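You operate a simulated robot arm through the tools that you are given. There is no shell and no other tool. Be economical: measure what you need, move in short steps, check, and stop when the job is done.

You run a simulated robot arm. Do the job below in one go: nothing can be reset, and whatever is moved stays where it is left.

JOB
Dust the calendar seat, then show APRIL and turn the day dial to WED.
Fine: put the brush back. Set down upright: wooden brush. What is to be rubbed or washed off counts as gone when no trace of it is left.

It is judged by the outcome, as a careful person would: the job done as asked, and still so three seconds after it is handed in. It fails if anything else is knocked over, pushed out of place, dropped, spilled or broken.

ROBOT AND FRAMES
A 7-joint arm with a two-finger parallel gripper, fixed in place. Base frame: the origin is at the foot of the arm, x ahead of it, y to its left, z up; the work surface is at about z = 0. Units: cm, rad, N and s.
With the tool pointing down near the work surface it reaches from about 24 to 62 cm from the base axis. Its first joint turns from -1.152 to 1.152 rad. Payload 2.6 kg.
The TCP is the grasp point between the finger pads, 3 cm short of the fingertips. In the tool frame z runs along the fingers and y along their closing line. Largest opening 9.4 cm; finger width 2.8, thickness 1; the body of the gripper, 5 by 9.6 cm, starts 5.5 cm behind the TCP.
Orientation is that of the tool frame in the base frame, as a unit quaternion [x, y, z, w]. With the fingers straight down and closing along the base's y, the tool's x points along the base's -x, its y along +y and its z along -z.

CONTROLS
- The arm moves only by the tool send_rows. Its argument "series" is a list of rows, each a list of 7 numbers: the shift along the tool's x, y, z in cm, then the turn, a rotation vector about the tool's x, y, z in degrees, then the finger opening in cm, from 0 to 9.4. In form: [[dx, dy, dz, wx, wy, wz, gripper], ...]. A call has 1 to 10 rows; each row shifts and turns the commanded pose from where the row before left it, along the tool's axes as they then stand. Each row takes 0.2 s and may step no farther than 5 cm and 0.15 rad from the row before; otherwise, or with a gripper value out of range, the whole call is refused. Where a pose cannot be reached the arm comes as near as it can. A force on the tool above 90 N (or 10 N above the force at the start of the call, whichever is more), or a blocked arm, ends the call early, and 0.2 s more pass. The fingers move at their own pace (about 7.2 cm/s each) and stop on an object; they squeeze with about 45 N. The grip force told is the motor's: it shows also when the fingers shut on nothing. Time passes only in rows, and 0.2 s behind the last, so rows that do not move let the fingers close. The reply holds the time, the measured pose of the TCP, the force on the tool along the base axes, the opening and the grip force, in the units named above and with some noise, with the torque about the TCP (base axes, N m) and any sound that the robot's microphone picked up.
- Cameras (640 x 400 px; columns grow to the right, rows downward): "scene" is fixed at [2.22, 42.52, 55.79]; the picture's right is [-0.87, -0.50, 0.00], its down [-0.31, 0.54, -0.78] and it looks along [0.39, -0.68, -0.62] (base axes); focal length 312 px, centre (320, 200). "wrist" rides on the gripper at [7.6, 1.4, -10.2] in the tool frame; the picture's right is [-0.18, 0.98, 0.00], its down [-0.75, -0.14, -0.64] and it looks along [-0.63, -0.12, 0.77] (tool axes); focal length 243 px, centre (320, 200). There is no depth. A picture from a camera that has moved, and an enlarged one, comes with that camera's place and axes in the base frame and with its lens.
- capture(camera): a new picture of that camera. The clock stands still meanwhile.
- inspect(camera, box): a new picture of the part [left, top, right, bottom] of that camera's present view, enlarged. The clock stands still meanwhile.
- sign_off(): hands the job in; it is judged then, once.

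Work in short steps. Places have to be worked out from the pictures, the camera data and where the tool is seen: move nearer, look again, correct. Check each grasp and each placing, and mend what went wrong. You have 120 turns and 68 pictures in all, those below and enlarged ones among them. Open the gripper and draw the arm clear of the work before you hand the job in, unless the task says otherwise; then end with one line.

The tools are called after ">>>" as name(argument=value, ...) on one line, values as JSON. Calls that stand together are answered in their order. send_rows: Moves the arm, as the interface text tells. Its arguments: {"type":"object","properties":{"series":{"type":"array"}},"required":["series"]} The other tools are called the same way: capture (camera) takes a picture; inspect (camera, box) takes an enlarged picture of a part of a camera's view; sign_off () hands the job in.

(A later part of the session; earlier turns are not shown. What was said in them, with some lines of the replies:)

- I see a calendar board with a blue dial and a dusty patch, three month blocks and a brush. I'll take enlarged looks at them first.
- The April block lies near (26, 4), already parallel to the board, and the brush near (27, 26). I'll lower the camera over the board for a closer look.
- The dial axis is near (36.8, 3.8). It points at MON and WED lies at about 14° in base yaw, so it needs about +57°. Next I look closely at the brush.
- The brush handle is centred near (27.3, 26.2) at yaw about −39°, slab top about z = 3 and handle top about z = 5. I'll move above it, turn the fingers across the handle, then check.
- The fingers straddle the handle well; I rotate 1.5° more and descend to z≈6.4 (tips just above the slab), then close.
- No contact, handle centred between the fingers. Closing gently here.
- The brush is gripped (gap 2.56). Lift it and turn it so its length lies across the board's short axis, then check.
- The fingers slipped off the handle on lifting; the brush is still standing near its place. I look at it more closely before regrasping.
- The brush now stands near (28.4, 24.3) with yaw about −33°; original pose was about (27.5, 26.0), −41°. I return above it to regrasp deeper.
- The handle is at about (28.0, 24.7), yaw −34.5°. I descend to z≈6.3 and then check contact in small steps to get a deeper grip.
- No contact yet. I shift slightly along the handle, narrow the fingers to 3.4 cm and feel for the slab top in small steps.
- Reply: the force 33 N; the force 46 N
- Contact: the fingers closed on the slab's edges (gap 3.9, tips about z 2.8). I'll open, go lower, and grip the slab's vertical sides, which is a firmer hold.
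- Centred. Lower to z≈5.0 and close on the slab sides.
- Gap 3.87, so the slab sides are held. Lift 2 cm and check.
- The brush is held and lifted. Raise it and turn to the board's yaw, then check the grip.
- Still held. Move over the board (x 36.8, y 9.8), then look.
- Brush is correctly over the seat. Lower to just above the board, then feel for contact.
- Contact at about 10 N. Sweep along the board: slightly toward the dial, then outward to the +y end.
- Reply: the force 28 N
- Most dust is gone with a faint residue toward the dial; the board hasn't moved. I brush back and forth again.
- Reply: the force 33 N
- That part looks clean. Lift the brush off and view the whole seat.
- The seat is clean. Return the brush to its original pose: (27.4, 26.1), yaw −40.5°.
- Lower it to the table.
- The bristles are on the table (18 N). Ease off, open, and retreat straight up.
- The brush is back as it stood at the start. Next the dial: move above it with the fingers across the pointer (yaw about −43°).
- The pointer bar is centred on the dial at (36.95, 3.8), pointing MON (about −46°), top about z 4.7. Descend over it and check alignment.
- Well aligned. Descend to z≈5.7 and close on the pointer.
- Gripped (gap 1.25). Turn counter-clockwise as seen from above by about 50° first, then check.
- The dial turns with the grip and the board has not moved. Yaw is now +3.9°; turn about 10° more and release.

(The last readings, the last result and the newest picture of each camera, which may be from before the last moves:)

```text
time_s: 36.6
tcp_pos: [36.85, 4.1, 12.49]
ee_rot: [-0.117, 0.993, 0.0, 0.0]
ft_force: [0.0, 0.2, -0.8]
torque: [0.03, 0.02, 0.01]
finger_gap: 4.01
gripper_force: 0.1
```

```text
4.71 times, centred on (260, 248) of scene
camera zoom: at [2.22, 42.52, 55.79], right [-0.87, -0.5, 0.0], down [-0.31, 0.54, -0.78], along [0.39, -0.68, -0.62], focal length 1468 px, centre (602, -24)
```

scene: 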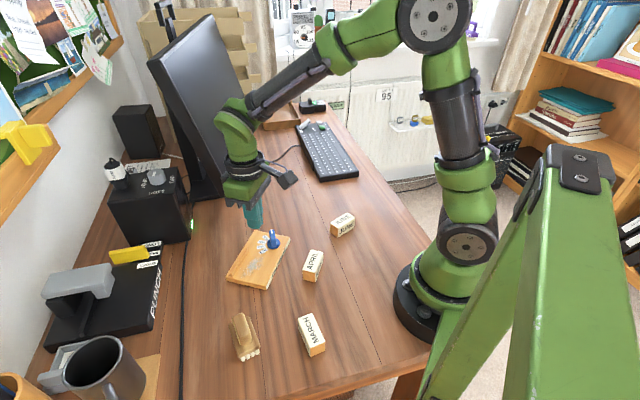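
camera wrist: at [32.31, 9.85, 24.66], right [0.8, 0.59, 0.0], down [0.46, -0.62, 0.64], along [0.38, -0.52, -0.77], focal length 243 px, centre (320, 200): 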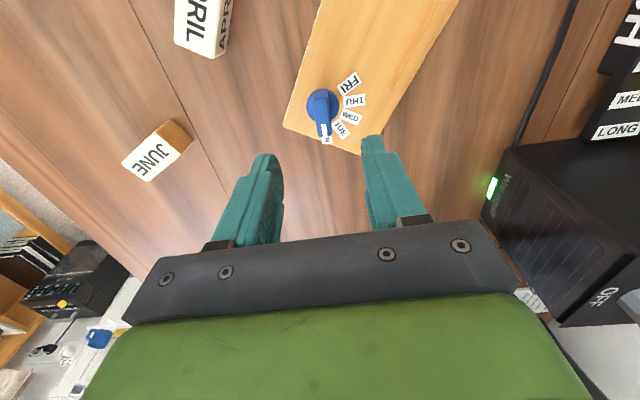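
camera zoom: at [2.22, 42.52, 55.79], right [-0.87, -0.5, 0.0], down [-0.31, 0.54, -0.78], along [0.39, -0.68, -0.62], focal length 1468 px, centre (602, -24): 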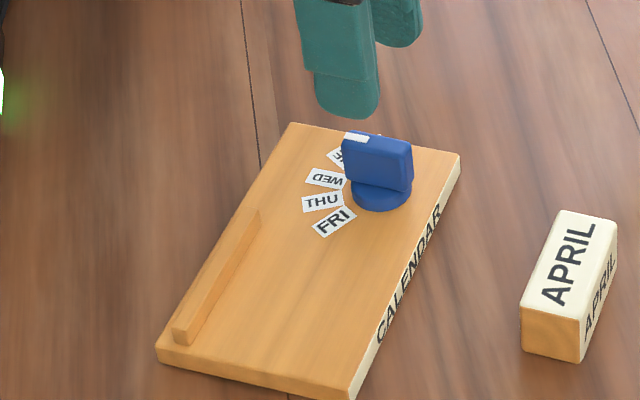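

The pointer bar now lies along WED (measured 13–14°, WED at 14.5°). Next, the APRIL block: move over it with fingers closing along its length.

>>> send_rows(series=[[3.5, 0.85, 0, 0, 0, 0, 8], [3.5, 0.85, 0, 0, 0, 0, 8], [3.5, 0.85, 0, 0, 0, 0, 8], [0, 0, 0, 0, 0, -0.9, 8]])

>>> capture(camera="wrist")

```text
time_s: 37.6
tcp_pos: [26.1, 3.87, 12.6]
ee_rot: [-0.125, 0.992, 0.0, 0.0]
ft_force: [-0.6, 0.4, 0.8]
torque: [-0.01, 0.02, -0.01]
finger_gap: 7.99
gripper_force: 0.1
```

```text
28 pictures are left
camera wrist: at [18.21, 3.4, 22.77], right [-0.07, 1.0, 0.0], down [0.76, 0.05, 0.64], along [0.64, 0.04, -0.77], focal length 243 px, centre (320, 200)
```

wrist: 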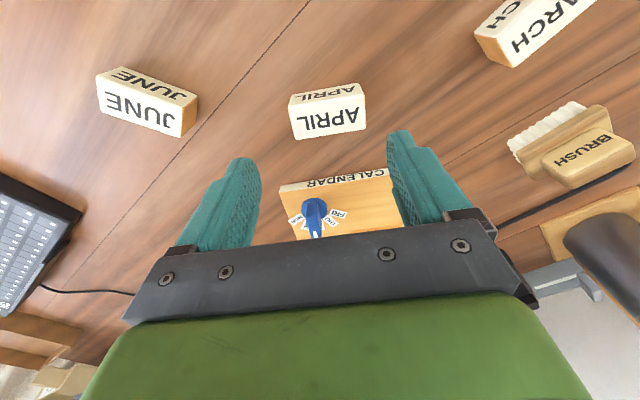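

The block centre estimates differ (y 3.9 vs 4.65). I lower to z≈8.5 shifted to the middle and look again.

>>> send_rows(series=[[0, 0.5, 2, 0, 0, 0, 8.6], [0, 0, 2, 0, 0, 0, 8.6]])

>>> capture(camera="wrist")

>>> inspect(camera="scene", box=[260, 210, 380, 300])

```text
time_s: 38.2
tcp_pos: [25.92, 4.39, 8.49]
ee_rot: [-0.125, 0.992, 0.001, 0.001]
ft_force: [-0.6, -0.2, -0.5]
torque: [0.0, 0.01, -0.01]
finger_gap: 8.61
gripper_force: 0.0
```

```text
27 pictures are left
camera wrist: at [18.07, 3.92, 18.76], right [-0.07, 1.0, 0.0], down [0.76, 0.05, 0.64], along [0.64, 0.04, -0.77], focal length 243 px, centre (320, 200)
```

wrist: 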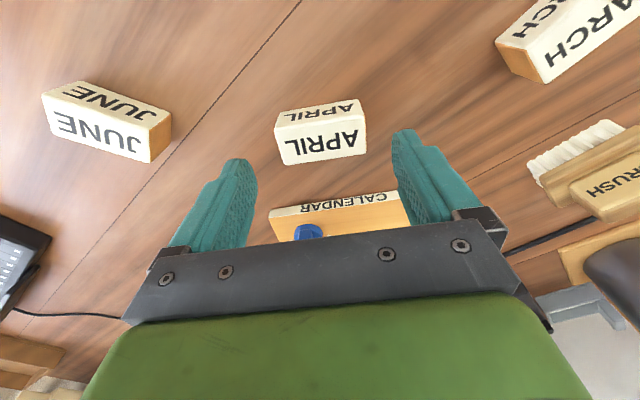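

```text
4.44 times, centred on (320, 255) of scene
camera zoom: at [2.22, 42.52, 55.79], right [-0.87, -0.5, 0.0], down [-0.31, 0.54, -0.78], along [0.39, -0.68, -0.62], focal length 1387 px, centre (320, -44)
```

zoom: 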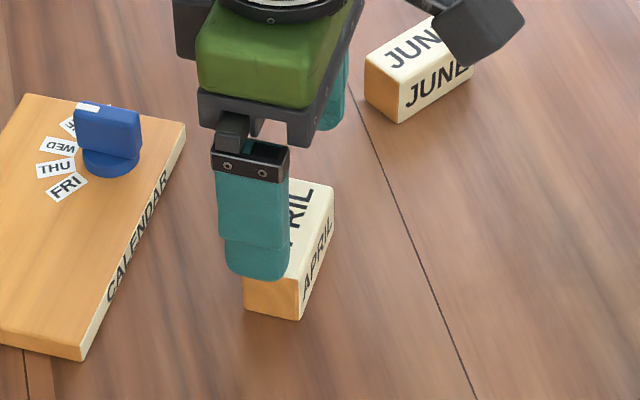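

Now the wrist places the block at about (25.85, 4.5), nearly centred between the fingers. Descend to z≈3.9 and close.

>>> send_rows(series=[[0, 0.1, 2.5, 0, 0, 0, 8.6], [0, 0, 2.1, 0, 0, 0, 8.6]])

>>> capture(camera="wrist")

```text
time_s: 38.8
tcp_pos: [25.82, 4.67, 3.9]
ee_rot: [-0.126, 0.992, 0.0, 0.0]
ft_force: [-1.4, 0.6, -0.3]
torque: [0.04, 0.0, -0.03]
finger_gap: 8.61
gripper_force: 0.0
```

```text
25 pictures are left
camera wrist: at [17.99, 4.0, 14.16], right [-0.07, 1.0, 0.0], down [0.76, 0.05, 0.64], along [0.64, 0.04, -0.77], focal length 243 px, centre (320, 200)
```

wrist: 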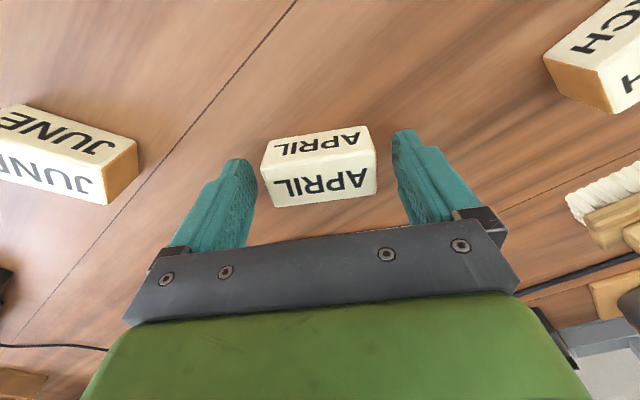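

Block lies centred between the fingers. Close.

>>> send_rows(series=[[0, 0, 0, 0, 0, 0, 4], [0, 0, 0, 0, 0, 0, 4], [0, 0, 0, 0, 0, 0, 4]])

```text
time_s: 39.6
tcp_pos: [25.88, 4.53, 3.89]
ee_rot: [-0.126, 0.992, 0.0, 0.0]
ft_force: [1.0, 0.1, -0.4]
torque: [-0.01, 0.03, 0.02]
finger_gap: 6.09
gripper_force: 45.3
```

Held (gap 6.09). Lift and carry it over the seat, to (38.2, 11.6).

>>> send_rows(series=[[0, 0, -3.5, 0, 0, 0, 4], [0, 0, -3.6, 0, 0, 0, 4], [-4.58, 1.24, 0, 0, 0, 0, 4], [-4.58, 1.24, 0, 0, 0, 0, 4], [-4.57, 1.24, 0, 0, 0, 0, 4]])

>>> capture(camera="wrist")

>>> inspect(camera="scene", box=[200, 190, 320, 300])

```text
time_s: 40.8
tcp_pos: [38.4, 11.59, 11.0]
ee_rot: [-0.126, 0.992, 0.0, -0.001]
ft_force: [-0.4, -0.6, -0.3]
torque: [-0.02, -0.02, -0.03]
finger_gap: 6.06
gripper_force: 45.0
```

```text
24 pictures are left
camera wrist: at [30.51, 11.13, 21.28], right [-0.07, 1.0, 0.0], down [0.77, 0.05, 0.64], along [0.64, 0.04, -0.77], focal length 243 px, centre (320, 200)
```

wrist: 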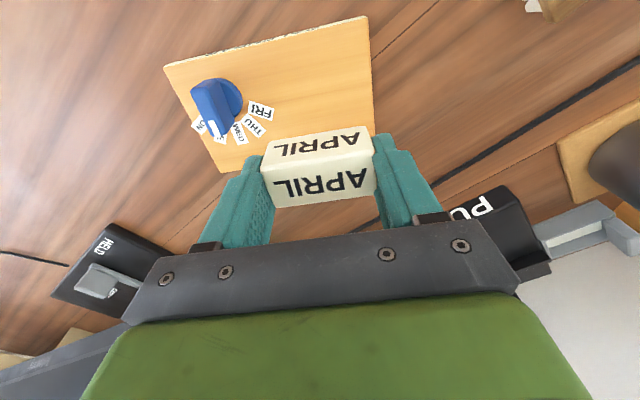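

```text
3.64 times, centred on (260, 245) of scene
camera zoom: at [2.22, 42.52, 55.79], right [-0.87, -0.5, 0.0], down [-0.31, 0.54, -0.78], along [0.39, -0.68, -0.62], focal length 1135 px, centre (538, 36)
```

zoom: 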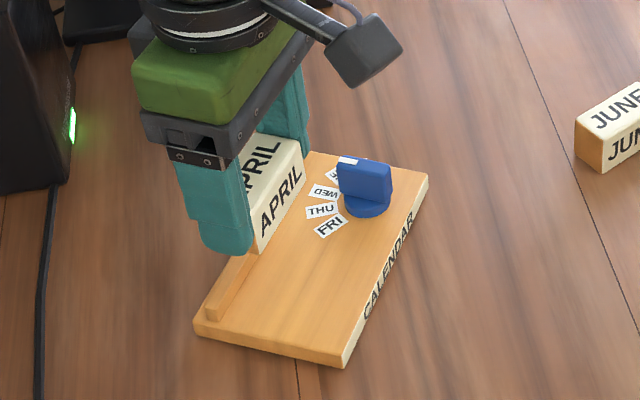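

Block is held squarely with APRIL facing front. Lower to just above rail height, shifted slightly frontward, and check the clearance.

>>> send_rows(series=[[0.3, 0, 2, 0, 0, 0, 4], [0, 0, 2, 0, 0, 0, 4]])

>>> inspect(camera="scene", box=[210, 210, 310, 290])

>>> inspect(camera="wrist", box=[150, 30, 410, 230])

```text
time_s: 41.4
tcp_pos: [38.19, 11.54, 6.96]
ee_rot: [-0.125, 0.992, 0.0, 0.0]
ft_force: [0.9, -0.7, -0.1]
torque: [0.0, 0.0, -0.01]
finger_gap: 6.07
gripper_force: 44.6
```

```text
5.00 times, centred on (260, 250) of scene
camera zoom: at [2.22, 42.52, 55.79], right [-0.87, -0.5, 0.0], down [-0.31, 0.54, -0.78], along [0.39, -0.68, -0.62], focal length 1560 px, centre (620, -50)
```

zoom: 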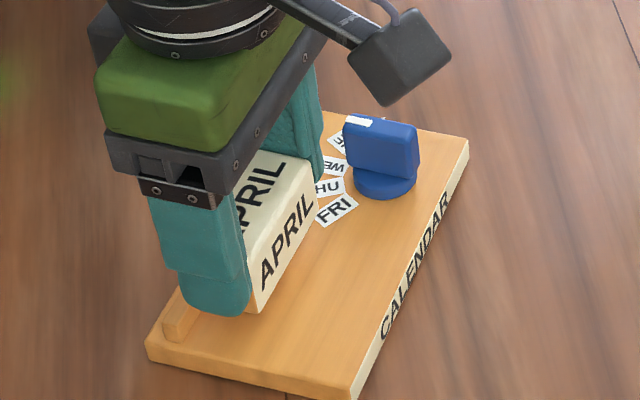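

```text
2.00 times, centred on (280, 130) of wrist
camera zoom: at [30.21, 11.0, 17.29], right [-0.07, 1.0, 0.0], down [0.76, 0.05, 0.64], along [0.64, 0.04, -0.77], focal length 485 px, centre (400, 340)
```

zoom: 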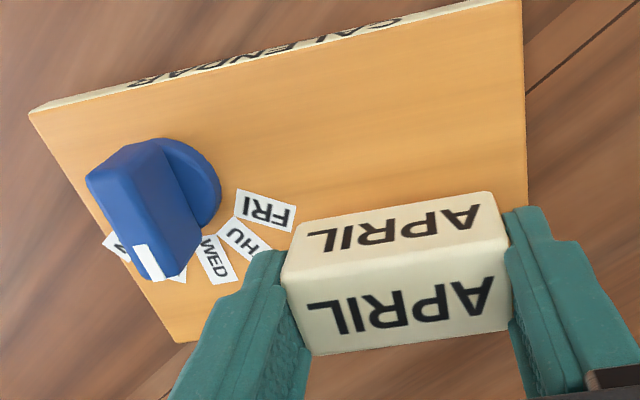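

Alignment looks good. Lower further toward the board.

>>> send_rows(series=[[0.1, 0, 0.8, 0, 0, 0, 4], [0, 0, 0.5, 0, 0, 0, 4]])

>>> send_rows(series=[[0, 0, 0.15, 0, 0, 0, 4]])

```text
time_s: 42.0
tcp_pos: [38.01, 11.45, 5.69]
ee_rot: [-0.125, 0.992, 0.0, 0.0]
ft_force: [0.8, 1.4, 0.3]
torque: [0.01, -0.03, -0.01]
finger_gap: 6.07
gripper_force: 45.3
```

```text
time_s: 42.4
tcp_pos: [37.95, 11.48, 5.68]
ee_rot: [-0.126, 0.992, 0.0, 0.0]
ft_force: [-0.3, -0.1, -1.1]
torque: [-0.04, -0.02, 0.03]
finger_gap: 6.08
gripper_force: 44.5
```

>>> send_rows(series=[[0, 0, 0.12, 0, 0, 0, 4]])

>>> inspect(camera="scene", box=[220, 230, 290, 290])

```text
time_s: 42.8
tcp_pos: [37.96, 11.46, 5.47]
ee_rot: [-0.125, 0.992, 0.0, 0.0]
ft_force: [-1.2, -0.4, 0.6]
torque: [0.03, 0.01, 0.05]
finger_gap: 6.09
gripper_force: 44.7
```

```text
6.67 times, centred on (255, 260) of scene
camera zoom: at [2.22, 42.52, 55.79], right [-0.87, -0.5, 0.0], down [-0.31, 0.54, -0.78], along [0.39, -0.68, -0.62], focal length 2080 px, centre (753, -200)
```

zoom: 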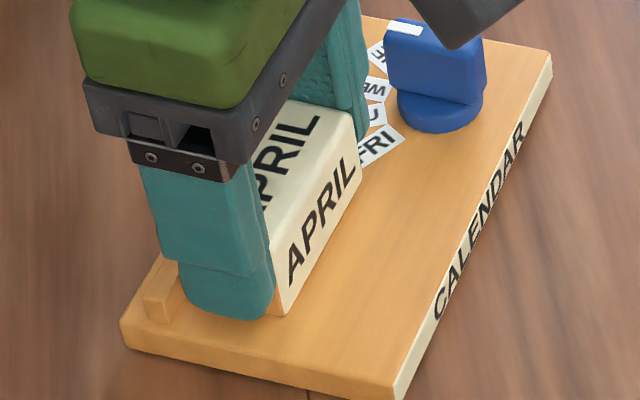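

Almost touching. Nudge 0.2 cm toward the rail and lower until contact.

>>> send_rows(series=[[-0.2, 0, 0, 0, 0, 0, 4], [0, 0, 0.1, 0, 0, 0, 4], [0, 0, 0, 0, 0, 0, 4]])

```text
time_s: 43.6
tcp_pos: [38.19, 11.62, 5.47]
ee_rot: [-0.125, 0.992, 0.0, 0.001]
ft_force: [-9.3, -2.6, 20.3]
torque: [-0.14, 0.33, -0.07]
finger_gap: 6.05
gripper_force: 45.1
```

Seated (20 N). Ease off and open modestly, then rise.

>>> send_rows(series=[[0, 0, -0.08, 0, 0, 0, 4], [0, 0, 0, 0, 0, 0, 6.6], [0, 0, 0, 0, 0, 0, 7.4], [0, 0, 0, 0, 0, 0, 7.4], [0, 0, -2, 0, 0, 0, 7.4], [0, 0, -4, 0, 0, 0, 7.4]])

>>> capture(camera="wrist")

>>> inspect(camera="scene", box=[210, 210, 310, 290])

```text
time_s: 45.0
tcp_pos: [38.1, 11.42, 11.52]
ee_rot: [-0.126, 0.992, 0.0, 0.0]
ft_force: [-1.3, 0.7, -0.3]
torque: [0.01, -0.04, -0.02]
finger_gap: 7.38
gripper_force: 0.1
```

```text
19 pictures are left
camera wrist: at [30.18, 10.95, 21.78], right [-0.07, 1.0, 0.0], down [0.77, 0.05, 0.64], along [0.64, 0.04, -0.77], focal length 243 px, centre (320, 200)
```

wrist: 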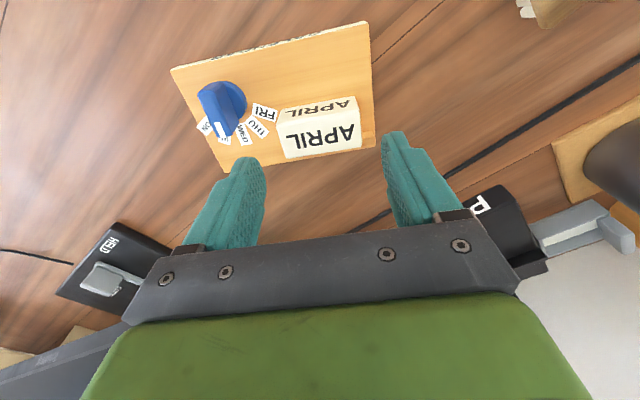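

```text
5.00 times, centred on (260, 250) of scene
camera zoom: at [2.22, 42.52, 55.79], right [-0.87, -0.5, 0.0], down [-0.31, 0.54, -0.78], along [0.39, -0.68, -0.62], focal length 1560 px, centre (620, -50)
```

zoom: 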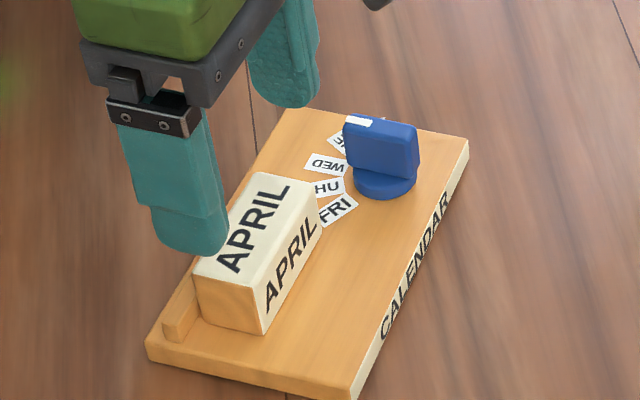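

APRIL sits on the seat against the rail. Draw the arm back and take final looks.

>>> send_rows(series=[[1.0, -1.0, -4.5, 0, 0, 0, 8], [1.0, -1.0, -4.5, 0, 0, 0, 8], [2, -2, -3.5, 0, 0, 0, 8], [2, -2, -3.5, 0, 0, 0, 8]])

>>> inspect(camera="wrist", box=[250, 50, 400, 170])

>>> capture(camera="scene")

```text
time_s: 46.0
tcp_pos: [33.81, 4.13, 27.4]
ee_rot: [-0.125, 0.992, 0.0, 0.0]
ft_force: [0.6, -0.6, 0.0]
torque: [0.01, 0.02, 0.0]
finger_gap: 8.03
gripper_force: 0.1
```

```text
3.33 times, centred on (325, 110) of wrist
camera zoom: at [25.97, 3.66, 37.71], right [-0.07, 1.0, 0.0], down [0.77, 0.05, 0.64], along [0.64, 0.04, -0.77], focal length 809 px, centre (303, 500)
```

zoom: 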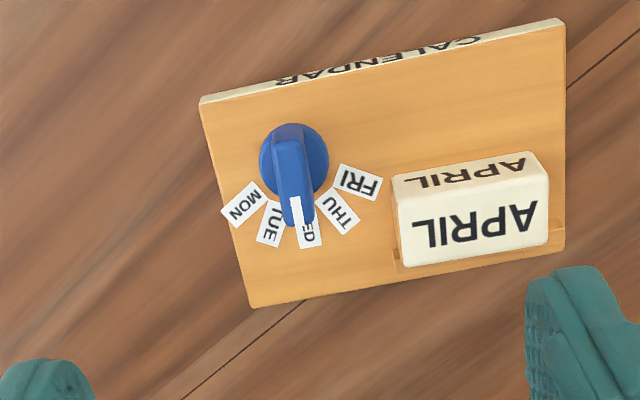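

```text
16 pictures are left
```

scene: 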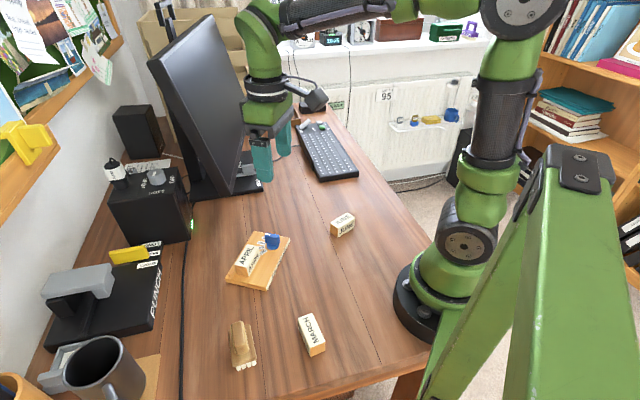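

Everything is in place; I take one tighter look at the dial to judge the pointer's angle more exactly.

>>> inspect(camera="wrist", box=[290, 78, 350, 118])

>>> inspect(camera="scene", box=[245, 222, 295, 262])

```text
10.00 times, centred on (320, 98) of wrist
camera zoom: at [25.97, 3.66, 37.71], right [-0.07, 1.0, 0.0], down [0.77, 0.05, 0.64], along [0.64, 0.04, -0.77], focal length 2426 px, centre (320, 1220)
```

zoom: 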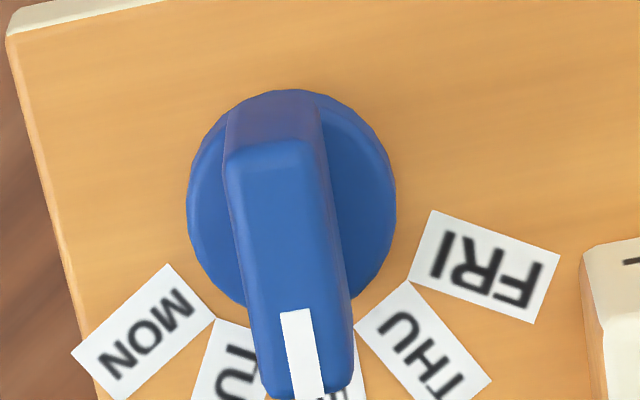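

```text
10.00 times, centred on (270, 242) of scene
camera zoom: at [2.22, 42.52, 55.79], right [-0.87, -0.5, 0.0], down [-0.31, 0.54, -0.78], along [0.39, -0.68, -0.62], focal length 3120 px, centre (820, -220)
```

zoom: 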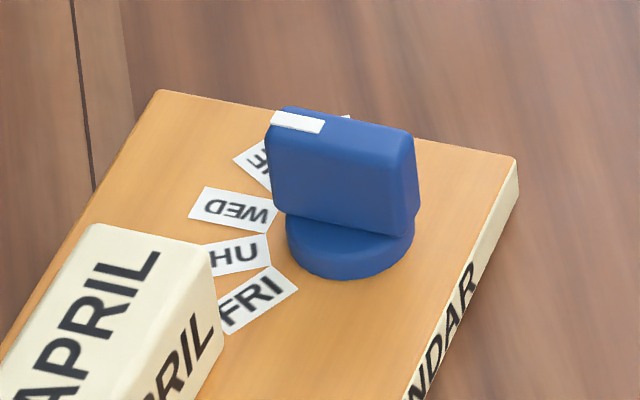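

The pointer bar's sides measure about 12.5°, against about 14° for WED, so it is clearly on WED. Everything else stands where it was, the arm is clear and the gripper is open. Handing in.

>>> sign_off()

```text
The job is handed in.
```

The seat is dusted clean, APRIL is on it facing front, the day dial points at WED (within about 2°), and the brush is back upright in its original place.
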